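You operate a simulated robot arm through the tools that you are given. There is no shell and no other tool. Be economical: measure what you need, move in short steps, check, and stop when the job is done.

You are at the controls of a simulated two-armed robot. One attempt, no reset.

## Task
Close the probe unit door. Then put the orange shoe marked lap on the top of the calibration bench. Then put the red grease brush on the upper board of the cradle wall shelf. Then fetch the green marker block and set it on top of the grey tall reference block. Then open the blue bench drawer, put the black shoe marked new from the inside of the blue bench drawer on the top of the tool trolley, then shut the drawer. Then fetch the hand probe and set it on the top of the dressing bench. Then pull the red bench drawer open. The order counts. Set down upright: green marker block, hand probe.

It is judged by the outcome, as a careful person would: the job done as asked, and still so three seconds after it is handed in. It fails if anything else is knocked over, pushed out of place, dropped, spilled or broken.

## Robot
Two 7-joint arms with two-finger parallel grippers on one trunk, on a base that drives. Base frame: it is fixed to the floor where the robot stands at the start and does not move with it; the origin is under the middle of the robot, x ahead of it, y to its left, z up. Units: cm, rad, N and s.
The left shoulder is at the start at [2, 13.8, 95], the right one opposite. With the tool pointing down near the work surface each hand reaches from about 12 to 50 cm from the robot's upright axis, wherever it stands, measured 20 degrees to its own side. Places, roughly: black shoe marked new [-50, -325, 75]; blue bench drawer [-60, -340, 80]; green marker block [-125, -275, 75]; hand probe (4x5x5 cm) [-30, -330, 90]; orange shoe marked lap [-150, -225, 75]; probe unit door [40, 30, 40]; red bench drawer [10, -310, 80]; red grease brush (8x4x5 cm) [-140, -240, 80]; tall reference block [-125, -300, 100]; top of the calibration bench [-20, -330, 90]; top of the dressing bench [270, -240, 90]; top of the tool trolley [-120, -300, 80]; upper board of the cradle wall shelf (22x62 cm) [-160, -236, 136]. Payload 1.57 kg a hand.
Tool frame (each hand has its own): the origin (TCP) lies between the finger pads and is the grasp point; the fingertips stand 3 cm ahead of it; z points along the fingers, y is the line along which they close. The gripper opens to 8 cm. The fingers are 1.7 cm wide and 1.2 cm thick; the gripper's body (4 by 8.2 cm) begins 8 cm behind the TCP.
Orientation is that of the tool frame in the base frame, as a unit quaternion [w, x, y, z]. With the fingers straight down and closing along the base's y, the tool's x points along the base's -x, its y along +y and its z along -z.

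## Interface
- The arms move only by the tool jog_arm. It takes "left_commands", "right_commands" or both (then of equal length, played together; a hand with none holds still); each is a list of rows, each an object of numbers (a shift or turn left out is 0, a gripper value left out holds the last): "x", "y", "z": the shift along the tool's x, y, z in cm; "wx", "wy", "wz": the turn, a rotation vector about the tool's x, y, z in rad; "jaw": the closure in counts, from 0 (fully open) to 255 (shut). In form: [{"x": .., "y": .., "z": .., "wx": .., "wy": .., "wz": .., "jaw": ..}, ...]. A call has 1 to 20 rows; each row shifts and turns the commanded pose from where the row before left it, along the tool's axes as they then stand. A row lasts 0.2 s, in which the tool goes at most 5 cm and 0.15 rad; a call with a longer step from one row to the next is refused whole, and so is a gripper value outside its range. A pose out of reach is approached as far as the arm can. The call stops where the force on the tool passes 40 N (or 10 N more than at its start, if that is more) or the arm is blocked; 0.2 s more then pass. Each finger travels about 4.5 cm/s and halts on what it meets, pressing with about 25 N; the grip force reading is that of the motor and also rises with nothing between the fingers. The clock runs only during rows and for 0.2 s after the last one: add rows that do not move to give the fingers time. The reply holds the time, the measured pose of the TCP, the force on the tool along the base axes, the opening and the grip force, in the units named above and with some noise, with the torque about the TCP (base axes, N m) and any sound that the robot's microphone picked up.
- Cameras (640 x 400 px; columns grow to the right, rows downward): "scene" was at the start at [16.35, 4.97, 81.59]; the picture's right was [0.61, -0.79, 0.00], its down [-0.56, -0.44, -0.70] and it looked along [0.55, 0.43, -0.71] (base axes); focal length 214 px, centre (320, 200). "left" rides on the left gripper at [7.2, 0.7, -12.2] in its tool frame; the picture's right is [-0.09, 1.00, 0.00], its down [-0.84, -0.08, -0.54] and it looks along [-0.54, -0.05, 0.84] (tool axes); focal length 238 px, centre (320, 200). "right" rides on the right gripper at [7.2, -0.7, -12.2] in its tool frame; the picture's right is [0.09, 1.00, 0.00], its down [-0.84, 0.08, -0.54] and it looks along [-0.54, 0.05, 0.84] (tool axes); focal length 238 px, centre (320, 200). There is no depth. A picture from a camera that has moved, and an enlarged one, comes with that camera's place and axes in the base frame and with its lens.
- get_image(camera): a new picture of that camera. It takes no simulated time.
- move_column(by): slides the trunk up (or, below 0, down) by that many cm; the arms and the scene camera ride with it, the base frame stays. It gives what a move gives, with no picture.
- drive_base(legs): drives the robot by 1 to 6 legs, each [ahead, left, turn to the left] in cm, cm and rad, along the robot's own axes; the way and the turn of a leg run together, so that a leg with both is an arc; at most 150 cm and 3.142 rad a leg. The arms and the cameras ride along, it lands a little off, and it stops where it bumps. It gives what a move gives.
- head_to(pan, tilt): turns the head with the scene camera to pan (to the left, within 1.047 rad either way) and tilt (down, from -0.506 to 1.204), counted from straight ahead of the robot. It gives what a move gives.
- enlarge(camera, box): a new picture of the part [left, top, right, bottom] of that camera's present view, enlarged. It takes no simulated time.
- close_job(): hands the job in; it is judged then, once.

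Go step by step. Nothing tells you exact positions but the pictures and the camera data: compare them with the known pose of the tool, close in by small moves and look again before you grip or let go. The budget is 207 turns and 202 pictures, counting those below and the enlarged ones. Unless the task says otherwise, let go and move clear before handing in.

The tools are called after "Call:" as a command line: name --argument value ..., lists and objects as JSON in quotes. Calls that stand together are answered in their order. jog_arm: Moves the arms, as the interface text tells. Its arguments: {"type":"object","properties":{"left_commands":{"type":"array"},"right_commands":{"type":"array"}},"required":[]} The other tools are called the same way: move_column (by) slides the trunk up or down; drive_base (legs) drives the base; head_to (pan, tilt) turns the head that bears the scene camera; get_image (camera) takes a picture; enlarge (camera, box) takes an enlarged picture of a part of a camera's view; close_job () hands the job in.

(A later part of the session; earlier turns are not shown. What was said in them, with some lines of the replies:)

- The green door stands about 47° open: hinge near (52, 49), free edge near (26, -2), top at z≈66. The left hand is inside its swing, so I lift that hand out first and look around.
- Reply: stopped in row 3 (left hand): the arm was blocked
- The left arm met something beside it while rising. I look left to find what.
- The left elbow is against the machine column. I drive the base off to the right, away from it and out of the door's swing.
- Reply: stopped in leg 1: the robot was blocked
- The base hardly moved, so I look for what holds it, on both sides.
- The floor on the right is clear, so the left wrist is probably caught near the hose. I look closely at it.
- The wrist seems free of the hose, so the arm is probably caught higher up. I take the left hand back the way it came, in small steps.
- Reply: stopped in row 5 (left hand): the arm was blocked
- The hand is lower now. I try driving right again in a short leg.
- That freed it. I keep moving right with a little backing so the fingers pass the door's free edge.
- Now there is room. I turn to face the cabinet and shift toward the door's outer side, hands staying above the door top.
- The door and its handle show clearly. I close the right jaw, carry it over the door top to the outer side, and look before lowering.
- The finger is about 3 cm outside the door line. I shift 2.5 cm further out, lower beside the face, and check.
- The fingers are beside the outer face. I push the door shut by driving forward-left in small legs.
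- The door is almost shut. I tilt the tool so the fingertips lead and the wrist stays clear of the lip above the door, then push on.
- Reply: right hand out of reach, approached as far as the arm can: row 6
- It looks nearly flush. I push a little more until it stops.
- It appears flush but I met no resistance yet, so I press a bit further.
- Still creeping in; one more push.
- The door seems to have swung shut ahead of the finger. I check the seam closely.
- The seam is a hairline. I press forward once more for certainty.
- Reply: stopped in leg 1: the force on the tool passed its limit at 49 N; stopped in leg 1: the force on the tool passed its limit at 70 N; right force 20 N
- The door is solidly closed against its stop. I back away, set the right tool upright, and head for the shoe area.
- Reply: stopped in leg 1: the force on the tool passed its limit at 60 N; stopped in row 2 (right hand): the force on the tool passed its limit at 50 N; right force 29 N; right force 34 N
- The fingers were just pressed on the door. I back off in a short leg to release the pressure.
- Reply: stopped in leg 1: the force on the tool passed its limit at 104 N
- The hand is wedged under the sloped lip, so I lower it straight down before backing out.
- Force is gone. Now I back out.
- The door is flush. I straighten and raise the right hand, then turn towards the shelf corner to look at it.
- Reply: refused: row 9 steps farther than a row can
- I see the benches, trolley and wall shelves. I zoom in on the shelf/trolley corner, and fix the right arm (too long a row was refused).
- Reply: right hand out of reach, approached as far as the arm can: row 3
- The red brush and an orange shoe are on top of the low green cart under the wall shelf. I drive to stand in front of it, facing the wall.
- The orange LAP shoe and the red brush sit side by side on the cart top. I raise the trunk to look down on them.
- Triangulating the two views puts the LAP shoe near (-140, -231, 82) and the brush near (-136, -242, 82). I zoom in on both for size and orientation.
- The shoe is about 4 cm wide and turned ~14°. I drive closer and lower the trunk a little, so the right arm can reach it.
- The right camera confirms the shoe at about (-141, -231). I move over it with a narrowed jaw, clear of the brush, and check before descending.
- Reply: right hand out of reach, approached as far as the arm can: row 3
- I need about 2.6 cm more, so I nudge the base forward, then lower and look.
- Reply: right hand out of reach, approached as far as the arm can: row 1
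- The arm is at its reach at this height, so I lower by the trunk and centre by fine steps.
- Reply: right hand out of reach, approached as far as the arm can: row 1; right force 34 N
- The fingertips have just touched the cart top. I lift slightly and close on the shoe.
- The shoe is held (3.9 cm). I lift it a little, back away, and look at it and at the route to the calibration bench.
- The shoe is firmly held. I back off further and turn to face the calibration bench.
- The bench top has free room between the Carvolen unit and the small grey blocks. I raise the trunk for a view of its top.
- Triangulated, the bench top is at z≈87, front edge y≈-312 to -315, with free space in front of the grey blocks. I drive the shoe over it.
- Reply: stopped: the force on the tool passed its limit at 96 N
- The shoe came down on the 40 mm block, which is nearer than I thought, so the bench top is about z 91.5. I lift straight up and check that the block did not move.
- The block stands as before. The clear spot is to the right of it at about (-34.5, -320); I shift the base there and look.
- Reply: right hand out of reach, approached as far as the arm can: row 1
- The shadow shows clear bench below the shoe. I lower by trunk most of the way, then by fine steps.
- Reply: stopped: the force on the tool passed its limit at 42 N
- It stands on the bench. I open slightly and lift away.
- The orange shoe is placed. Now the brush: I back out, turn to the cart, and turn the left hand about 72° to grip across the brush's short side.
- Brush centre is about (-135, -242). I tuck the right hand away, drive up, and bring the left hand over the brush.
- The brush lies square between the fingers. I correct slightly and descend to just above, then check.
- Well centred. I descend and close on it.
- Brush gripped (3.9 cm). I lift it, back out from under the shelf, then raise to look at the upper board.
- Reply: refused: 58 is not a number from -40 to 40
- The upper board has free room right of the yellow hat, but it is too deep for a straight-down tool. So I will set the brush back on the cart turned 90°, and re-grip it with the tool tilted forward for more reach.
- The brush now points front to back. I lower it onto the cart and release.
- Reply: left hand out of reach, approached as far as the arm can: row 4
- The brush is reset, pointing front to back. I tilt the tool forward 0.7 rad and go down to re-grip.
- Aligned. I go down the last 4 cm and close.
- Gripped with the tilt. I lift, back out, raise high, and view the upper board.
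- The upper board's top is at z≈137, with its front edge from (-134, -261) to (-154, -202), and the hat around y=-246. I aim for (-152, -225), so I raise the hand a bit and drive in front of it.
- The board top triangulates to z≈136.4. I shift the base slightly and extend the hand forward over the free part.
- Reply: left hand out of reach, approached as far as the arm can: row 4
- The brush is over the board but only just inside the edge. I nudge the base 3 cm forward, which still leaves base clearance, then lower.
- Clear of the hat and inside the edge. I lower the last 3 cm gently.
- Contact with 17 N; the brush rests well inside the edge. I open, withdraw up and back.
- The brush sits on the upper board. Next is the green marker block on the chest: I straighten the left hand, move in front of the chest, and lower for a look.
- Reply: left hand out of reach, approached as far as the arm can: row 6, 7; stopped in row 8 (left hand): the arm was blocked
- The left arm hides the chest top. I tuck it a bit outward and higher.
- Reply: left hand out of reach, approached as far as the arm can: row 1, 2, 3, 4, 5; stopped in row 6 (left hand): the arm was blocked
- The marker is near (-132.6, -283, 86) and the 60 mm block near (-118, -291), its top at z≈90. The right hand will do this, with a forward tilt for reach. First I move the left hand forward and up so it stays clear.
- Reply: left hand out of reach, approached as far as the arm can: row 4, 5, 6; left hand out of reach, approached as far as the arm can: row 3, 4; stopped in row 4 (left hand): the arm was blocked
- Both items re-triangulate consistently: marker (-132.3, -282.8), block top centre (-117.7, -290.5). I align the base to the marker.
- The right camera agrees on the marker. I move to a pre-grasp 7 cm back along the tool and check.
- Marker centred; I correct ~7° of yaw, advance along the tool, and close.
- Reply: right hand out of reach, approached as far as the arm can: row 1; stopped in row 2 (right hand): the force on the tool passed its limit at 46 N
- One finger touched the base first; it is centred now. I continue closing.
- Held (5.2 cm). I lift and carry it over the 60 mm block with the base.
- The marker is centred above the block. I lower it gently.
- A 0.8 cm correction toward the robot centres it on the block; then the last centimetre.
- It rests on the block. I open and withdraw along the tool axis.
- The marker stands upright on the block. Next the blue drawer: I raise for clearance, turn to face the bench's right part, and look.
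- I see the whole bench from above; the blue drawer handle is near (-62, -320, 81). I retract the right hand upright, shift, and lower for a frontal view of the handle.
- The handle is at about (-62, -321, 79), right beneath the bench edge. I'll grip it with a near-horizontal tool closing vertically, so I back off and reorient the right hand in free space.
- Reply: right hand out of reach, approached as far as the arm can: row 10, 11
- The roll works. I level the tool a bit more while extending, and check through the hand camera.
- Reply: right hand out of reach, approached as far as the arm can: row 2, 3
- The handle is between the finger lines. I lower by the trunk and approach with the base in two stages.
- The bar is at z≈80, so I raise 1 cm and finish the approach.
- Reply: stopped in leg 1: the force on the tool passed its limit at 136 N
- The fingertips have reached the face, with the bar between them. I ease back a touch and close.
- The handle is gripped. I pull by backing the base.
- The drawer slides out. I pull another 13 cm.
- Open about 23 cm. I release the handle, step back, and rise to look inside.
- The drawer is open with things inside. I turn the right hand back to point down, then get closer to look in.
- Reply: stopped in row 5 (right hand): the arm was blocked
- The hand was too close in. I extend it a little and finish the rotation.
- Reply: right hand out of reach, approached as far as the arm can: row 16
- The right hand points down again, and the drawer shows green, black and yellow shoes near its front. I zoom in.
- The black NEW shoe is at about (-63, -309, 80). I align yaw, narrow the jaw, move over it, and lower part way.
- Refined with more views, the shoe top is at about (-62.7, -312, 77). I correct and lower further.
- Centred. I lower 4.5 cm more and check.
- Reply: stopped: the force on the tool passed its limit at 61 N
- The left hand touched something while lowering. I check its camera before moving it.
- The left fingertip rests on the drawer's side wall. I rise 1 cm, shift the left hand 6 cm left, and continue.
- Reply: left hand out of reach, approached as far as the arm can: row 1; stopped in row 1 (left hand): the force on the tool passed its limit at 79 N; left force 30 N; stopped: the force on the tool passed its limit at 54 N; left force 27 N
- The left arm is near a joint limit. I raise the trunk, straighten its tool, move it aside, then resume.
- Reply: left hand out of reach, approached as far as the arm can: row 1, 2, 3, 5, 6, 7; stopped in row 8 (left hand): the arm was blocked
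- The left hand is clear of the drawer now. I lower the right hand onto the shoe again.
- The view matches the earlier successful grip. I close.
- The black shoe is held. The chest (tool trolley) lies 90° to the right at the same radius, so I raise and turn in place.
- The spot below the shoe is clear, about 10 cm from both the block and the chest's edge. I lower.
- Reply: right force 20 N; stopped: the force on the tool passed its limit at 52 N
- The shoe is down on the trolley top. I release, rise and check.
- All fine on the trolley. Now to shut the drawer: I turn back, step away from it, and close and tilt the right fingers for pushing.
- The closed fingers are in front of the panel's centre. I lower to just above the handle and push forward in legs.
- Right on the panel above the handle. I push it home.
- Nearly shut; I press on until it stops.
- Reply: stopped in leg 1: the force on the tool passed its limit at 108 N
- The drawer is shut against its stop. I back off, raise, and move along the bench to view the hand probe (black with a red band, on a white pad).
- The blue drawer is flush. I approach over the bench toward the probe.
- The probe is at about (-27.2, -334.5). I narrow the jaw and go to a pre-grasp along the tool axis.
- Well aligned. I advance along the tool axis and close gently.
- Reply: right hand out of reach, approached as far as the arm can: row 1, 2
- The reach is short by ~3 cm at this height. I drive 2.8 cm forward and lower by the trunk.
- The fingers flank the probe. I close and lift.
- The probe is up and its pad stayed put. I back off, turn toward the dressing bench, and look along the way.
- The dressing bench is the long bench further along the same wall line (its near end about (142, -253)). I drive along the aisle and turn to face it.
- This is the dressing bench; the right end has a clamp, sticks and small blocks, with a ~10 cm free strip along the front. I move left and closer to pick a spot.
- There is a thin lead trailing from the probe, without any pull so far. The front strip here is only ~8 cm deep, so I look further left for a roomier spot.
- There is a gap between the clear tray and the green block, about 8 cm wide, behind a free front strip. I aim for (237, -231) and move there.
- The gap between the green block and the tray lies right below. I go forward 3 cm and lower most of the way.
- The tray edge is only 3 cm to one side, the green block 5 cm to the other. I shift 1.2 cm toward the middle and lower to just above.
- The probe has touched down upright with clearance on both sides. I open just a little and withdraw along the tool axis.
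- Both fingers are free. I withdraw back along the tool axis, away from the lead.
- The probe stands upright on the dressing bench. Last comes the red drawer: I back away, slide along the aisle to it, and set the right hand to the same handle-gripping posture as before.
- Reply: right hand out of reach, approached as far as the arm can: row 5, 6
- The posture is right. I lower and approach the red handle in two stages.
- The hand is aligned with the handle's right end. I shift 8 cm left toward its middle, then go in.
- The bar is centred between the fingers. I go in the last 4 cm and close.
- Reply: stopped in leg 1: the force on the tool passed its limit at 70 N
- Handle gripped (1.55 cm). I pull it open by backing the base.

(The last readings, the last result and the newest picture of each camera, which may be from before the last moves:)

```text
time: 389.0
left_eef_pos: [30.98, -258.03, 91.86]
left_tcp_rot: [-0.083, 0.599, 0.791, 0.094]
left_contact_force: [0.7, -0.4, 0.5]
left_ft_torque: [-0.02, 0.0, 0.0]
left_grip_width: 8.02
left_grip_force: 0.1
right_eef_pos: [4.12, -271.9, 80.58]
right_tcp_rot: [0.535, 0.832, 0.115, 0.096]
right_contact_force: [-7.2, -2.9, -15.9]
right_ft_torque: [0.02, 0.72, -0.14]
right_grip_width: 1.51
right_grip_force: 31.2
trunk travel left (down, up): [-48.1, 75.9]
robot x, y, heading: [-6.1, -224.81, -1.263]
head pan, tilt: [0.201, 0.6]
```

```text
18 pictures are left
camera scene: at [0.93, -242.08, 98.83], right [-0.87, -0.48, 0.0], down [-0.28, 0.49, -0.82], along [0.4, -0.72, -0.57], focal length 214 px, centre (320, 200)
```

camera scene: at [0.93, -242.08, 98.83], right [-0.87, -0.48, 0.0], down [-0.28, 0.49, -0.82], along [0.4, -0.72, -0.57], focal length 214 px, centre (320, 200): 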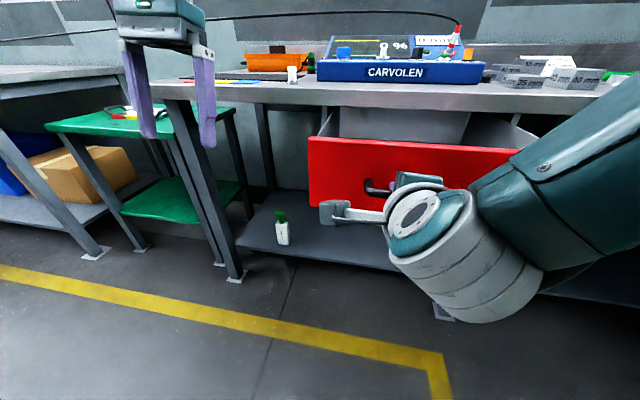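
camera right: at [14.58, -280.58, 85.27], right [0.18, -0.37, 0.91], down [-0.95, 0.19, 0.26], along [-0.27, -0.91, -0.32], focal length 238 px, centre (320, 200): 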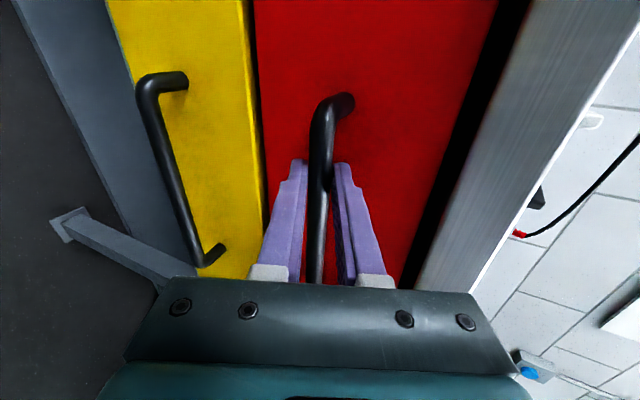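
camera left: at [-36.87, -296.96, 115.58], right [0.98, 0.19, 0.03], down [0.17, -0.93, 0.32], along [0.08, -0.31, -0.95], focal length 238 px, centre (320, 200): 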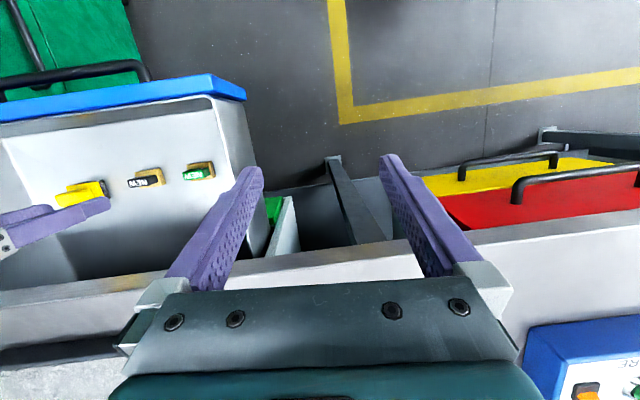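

The red drawer is well open. I release the handle and move clear.

Call:
jog_arm --right_commands '[{"jaw": 0}, {}, {}, {}, {}]'

Call:
drive_base --legs '[[-25, 0, 0]]'

Call:
move_column --by 30

Call:
head_to --pan 0.0 --tilt 0.5

Call:
get_image --camera "scene"

Call:
head_to --pan -0.9 --tilt 0.3

Call:
get_image --camera "scene"

```text
time: 390.2
left_eef_pos: [31.26, -258.16, 91.88]
left_tcp_rot: [-0.083, 0.599, 0.791, 0.093]
left_contact_force: [0.2, -0.3, 0.0]
left_ft_torque: [0.01, 0.0, 0.0]
left_grip_width: 8.0
left_grip_force: 0.1
right_eef_pos: [4.3, -271.91, 80.69]
right_tcp_rot: [0.537, 0.83, 0.114, 0.096]
right_contact_force: [0.0, -0.9, -0.8]
right_ft_torque: [0.0, -0.01, 0.01]
right_grip_width: 7.97
right_grip_force: 0.2
trunk travel left (down, up): [-48.1, 75.9]
robot x, y, heading: [-6.05, -225.02, -1.264]
head pan, tilt: [0.201, 0.6]
```

```text
time: 392.0
left_eef_pos: [23.66, -234.16, 91.94]
left_tcp_rot: [-0.082, 0.6, 0.79, 0.093]
left_contact_force: [-0.5, 1.1, 0.1]
left_ft_torque: [-0.02, -0.01, -0.01]
left_grip_width: 8.01
left_grip_force: 0.0
right_eef_pos: [-3.25, -248.0, 80.77]
right_tcp_rot: [0.536, 0.831, 0.114, 0.095]
right_contact_force: [0.2, 0.0, 0.2]
right_ft_torque: [-0.04, -0.03, 0.0]
right_grip_width: 7.98
right_grip_force: 0.1
trunk travel left (down, up): [-48.1, 75.9]
robot x, y, heading: [-13.53, -200.7, -1.266]
head pan, tilt: [0.201, 0.6]
```

```text
time: 395.0
left_eef_pos: [23.51, -234.24, 121.86]
left_tcp_rot: [-0.083, 0.599, 0.791, 0.094]
left_contact_force: [-0.5, -0.3, 0.6]
left_ft_torque: [0.01, 0.01, -0.02]
left_grip_width: 8.01
left_grip_force: 0.1
right_eef_pos: [-3.24, -248.17, 110.81]
right_tcp_rot: [0.537, 0.83, 0.114, 0.097]
right_contact_force: [-0.6, -0.4, -0.4]
right_ft_torque: [-0.01, 0.02, -0.01]
right_grip_width: 8.0
right_grip_force: 0.1
trunk travel left (down, up): [-78.1, 45.9]
robot x, y, heading: [-13.42, -200.57, -1.267]
head pan, tilt: [0.201, 0.6]
```

```text
time: 395.8
left_eef_pos: [23.6, -234.13, 121.94]
left_tcp_rot: [-0.082, 0.6, 0.791, 0.094]
left_contact_force: [0.3, 0.4, -0.4]
left_ft_torque: [-0.04, 0.0, 0.0]
left_grip_width: 8.02
left_grip_force: 0.2
right_eef_pos: [-3.2, -248.16, 110.75]
right_tcp_rot: [0.536, 0.831, 0.114, 0.096]
right_contact_force: [0.9, -0.4, 0.2]
right_ft_torque: [-0.01, -0.04, -0.01]
right_grip_width: 7.97
right_grip_force: 0.0
trunk travel left (down, up): [-78.1, 45.9]
robot x, y, heading: [-13.92, -200.91, -1.266]
head pan, tilt: [0.0, 0.499]
```

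```text
17 pictures are left
camera scene: at [-7.97, -219.18, 129.77], right [-0.95, -0.3, 0.0], down [-0.14, 0.46, -0.88], along [0.26, -0.84, -0.48], focal length 214 px, centre (320, 200)
```

scene: 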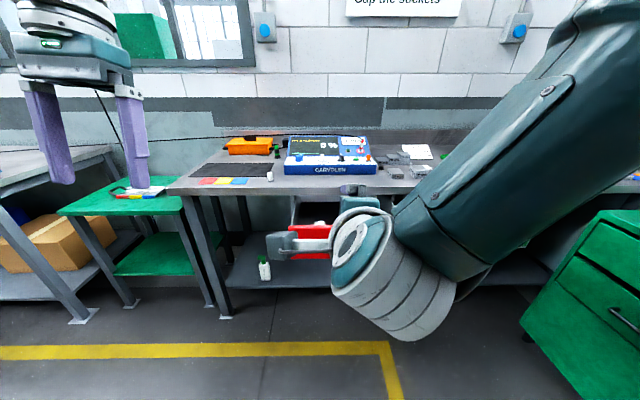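

```text
time: 397.0
left_eef_pos: [23.55, -234.29, 122.0]
left_tcp_rot: [-0.082, 0.599, 0.791, 0.092]
left_contact_force: [1.2, -0.3, 0.7]
left_ft_torque: [-0.05, 0.03, 0.0]
left_grip_width: 8.0
left_grip_force: 0.1
right_eef_pos: [-3.28, -248.04, 110.75]
right_tcp_rot: [0.536, 0.831, 0.113, 0.095]
right_contact_force: [0.2, -0.4, 0.2]
right_ft_torque: [0.01, 0.0, -0.01]
right_grip_width: 8.01
right_grip_force: 0.0
trunk travel left (down, up): [-78.1, 45.9]
robot x, y, heading: [-13.5, -200.91, -1.266]
head pan, tilt: [-0.901, 0.3]
```

```text
16 pictures are left
camera scene: at [-15.94, -218.23, 131.61], right [-0.83, 0.56, 0.0], down [0.17, 0.24, -0.96], along [-0.54, -0.79, -0.3], focal length 214 px, centre (320, 200)
```

scene: 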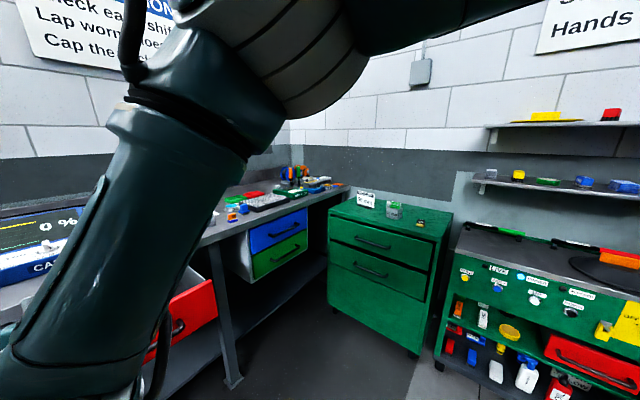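

The red drawer is open and the arms are clear. A final check on the bench and trolley.

Call:
enlarge --camera "scene" --box '[190, 150, 470, 310]'

Call:
enlarge --camera "scene" --box '[470, 90, 640, 220]'

```text
2.29 times, centred on (330, 230) of scene
camera zoom: at [-15.94, -218.23, 131.61], right [-0.83, 0.56, 0.0], down [0.17, 0.24, -0.96], along [-0.54, -0.79, -0.3], focal length 490 px, centre (297, 131)
```

zoom: 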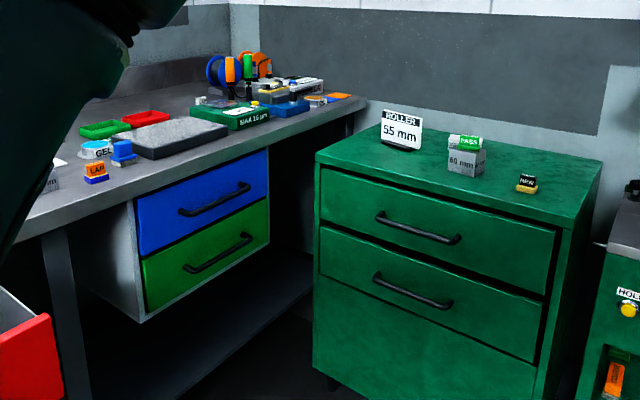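

```text
3.08 times, centred on (555, 155) of scene
camera zoom: at [-15.94, -218.23, 131.61], right [-0.83, 0.56, 0.0], down [0.17, 0.24, -0.96], along [-0.54, -0.79, -0.3], focal length 660 px, centre (-403, 338)
```

zoom: 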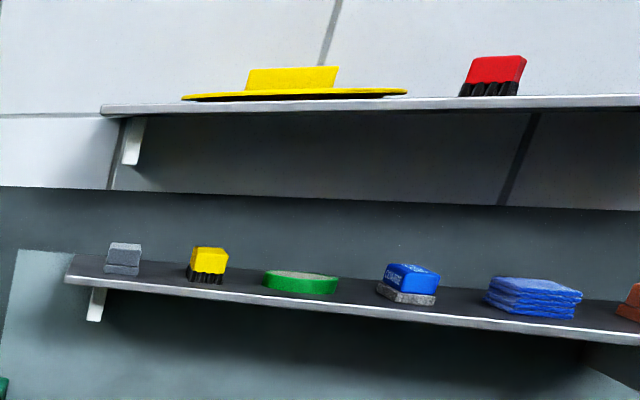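

Everything in view is in place: the blue drawer is shut, the shoes, marker and brush sit where asked, and the red drawer is open. I hand the job in.

Call:
close_job

```text
The job is handed in.
```

All seven tasks were done in the order you gave, and the job is handed in. The green marker block and the hand probe were both left standing upright.

While carrying the orange shoe I briefly pressed it down on the grey 40 mm block on the calibration bench. The block stayed standing and I saw no shift, but I had no close look at it beforehand to compare. The hand probe has a lead that still runs back along the benches towards the blue Carvolen unit.
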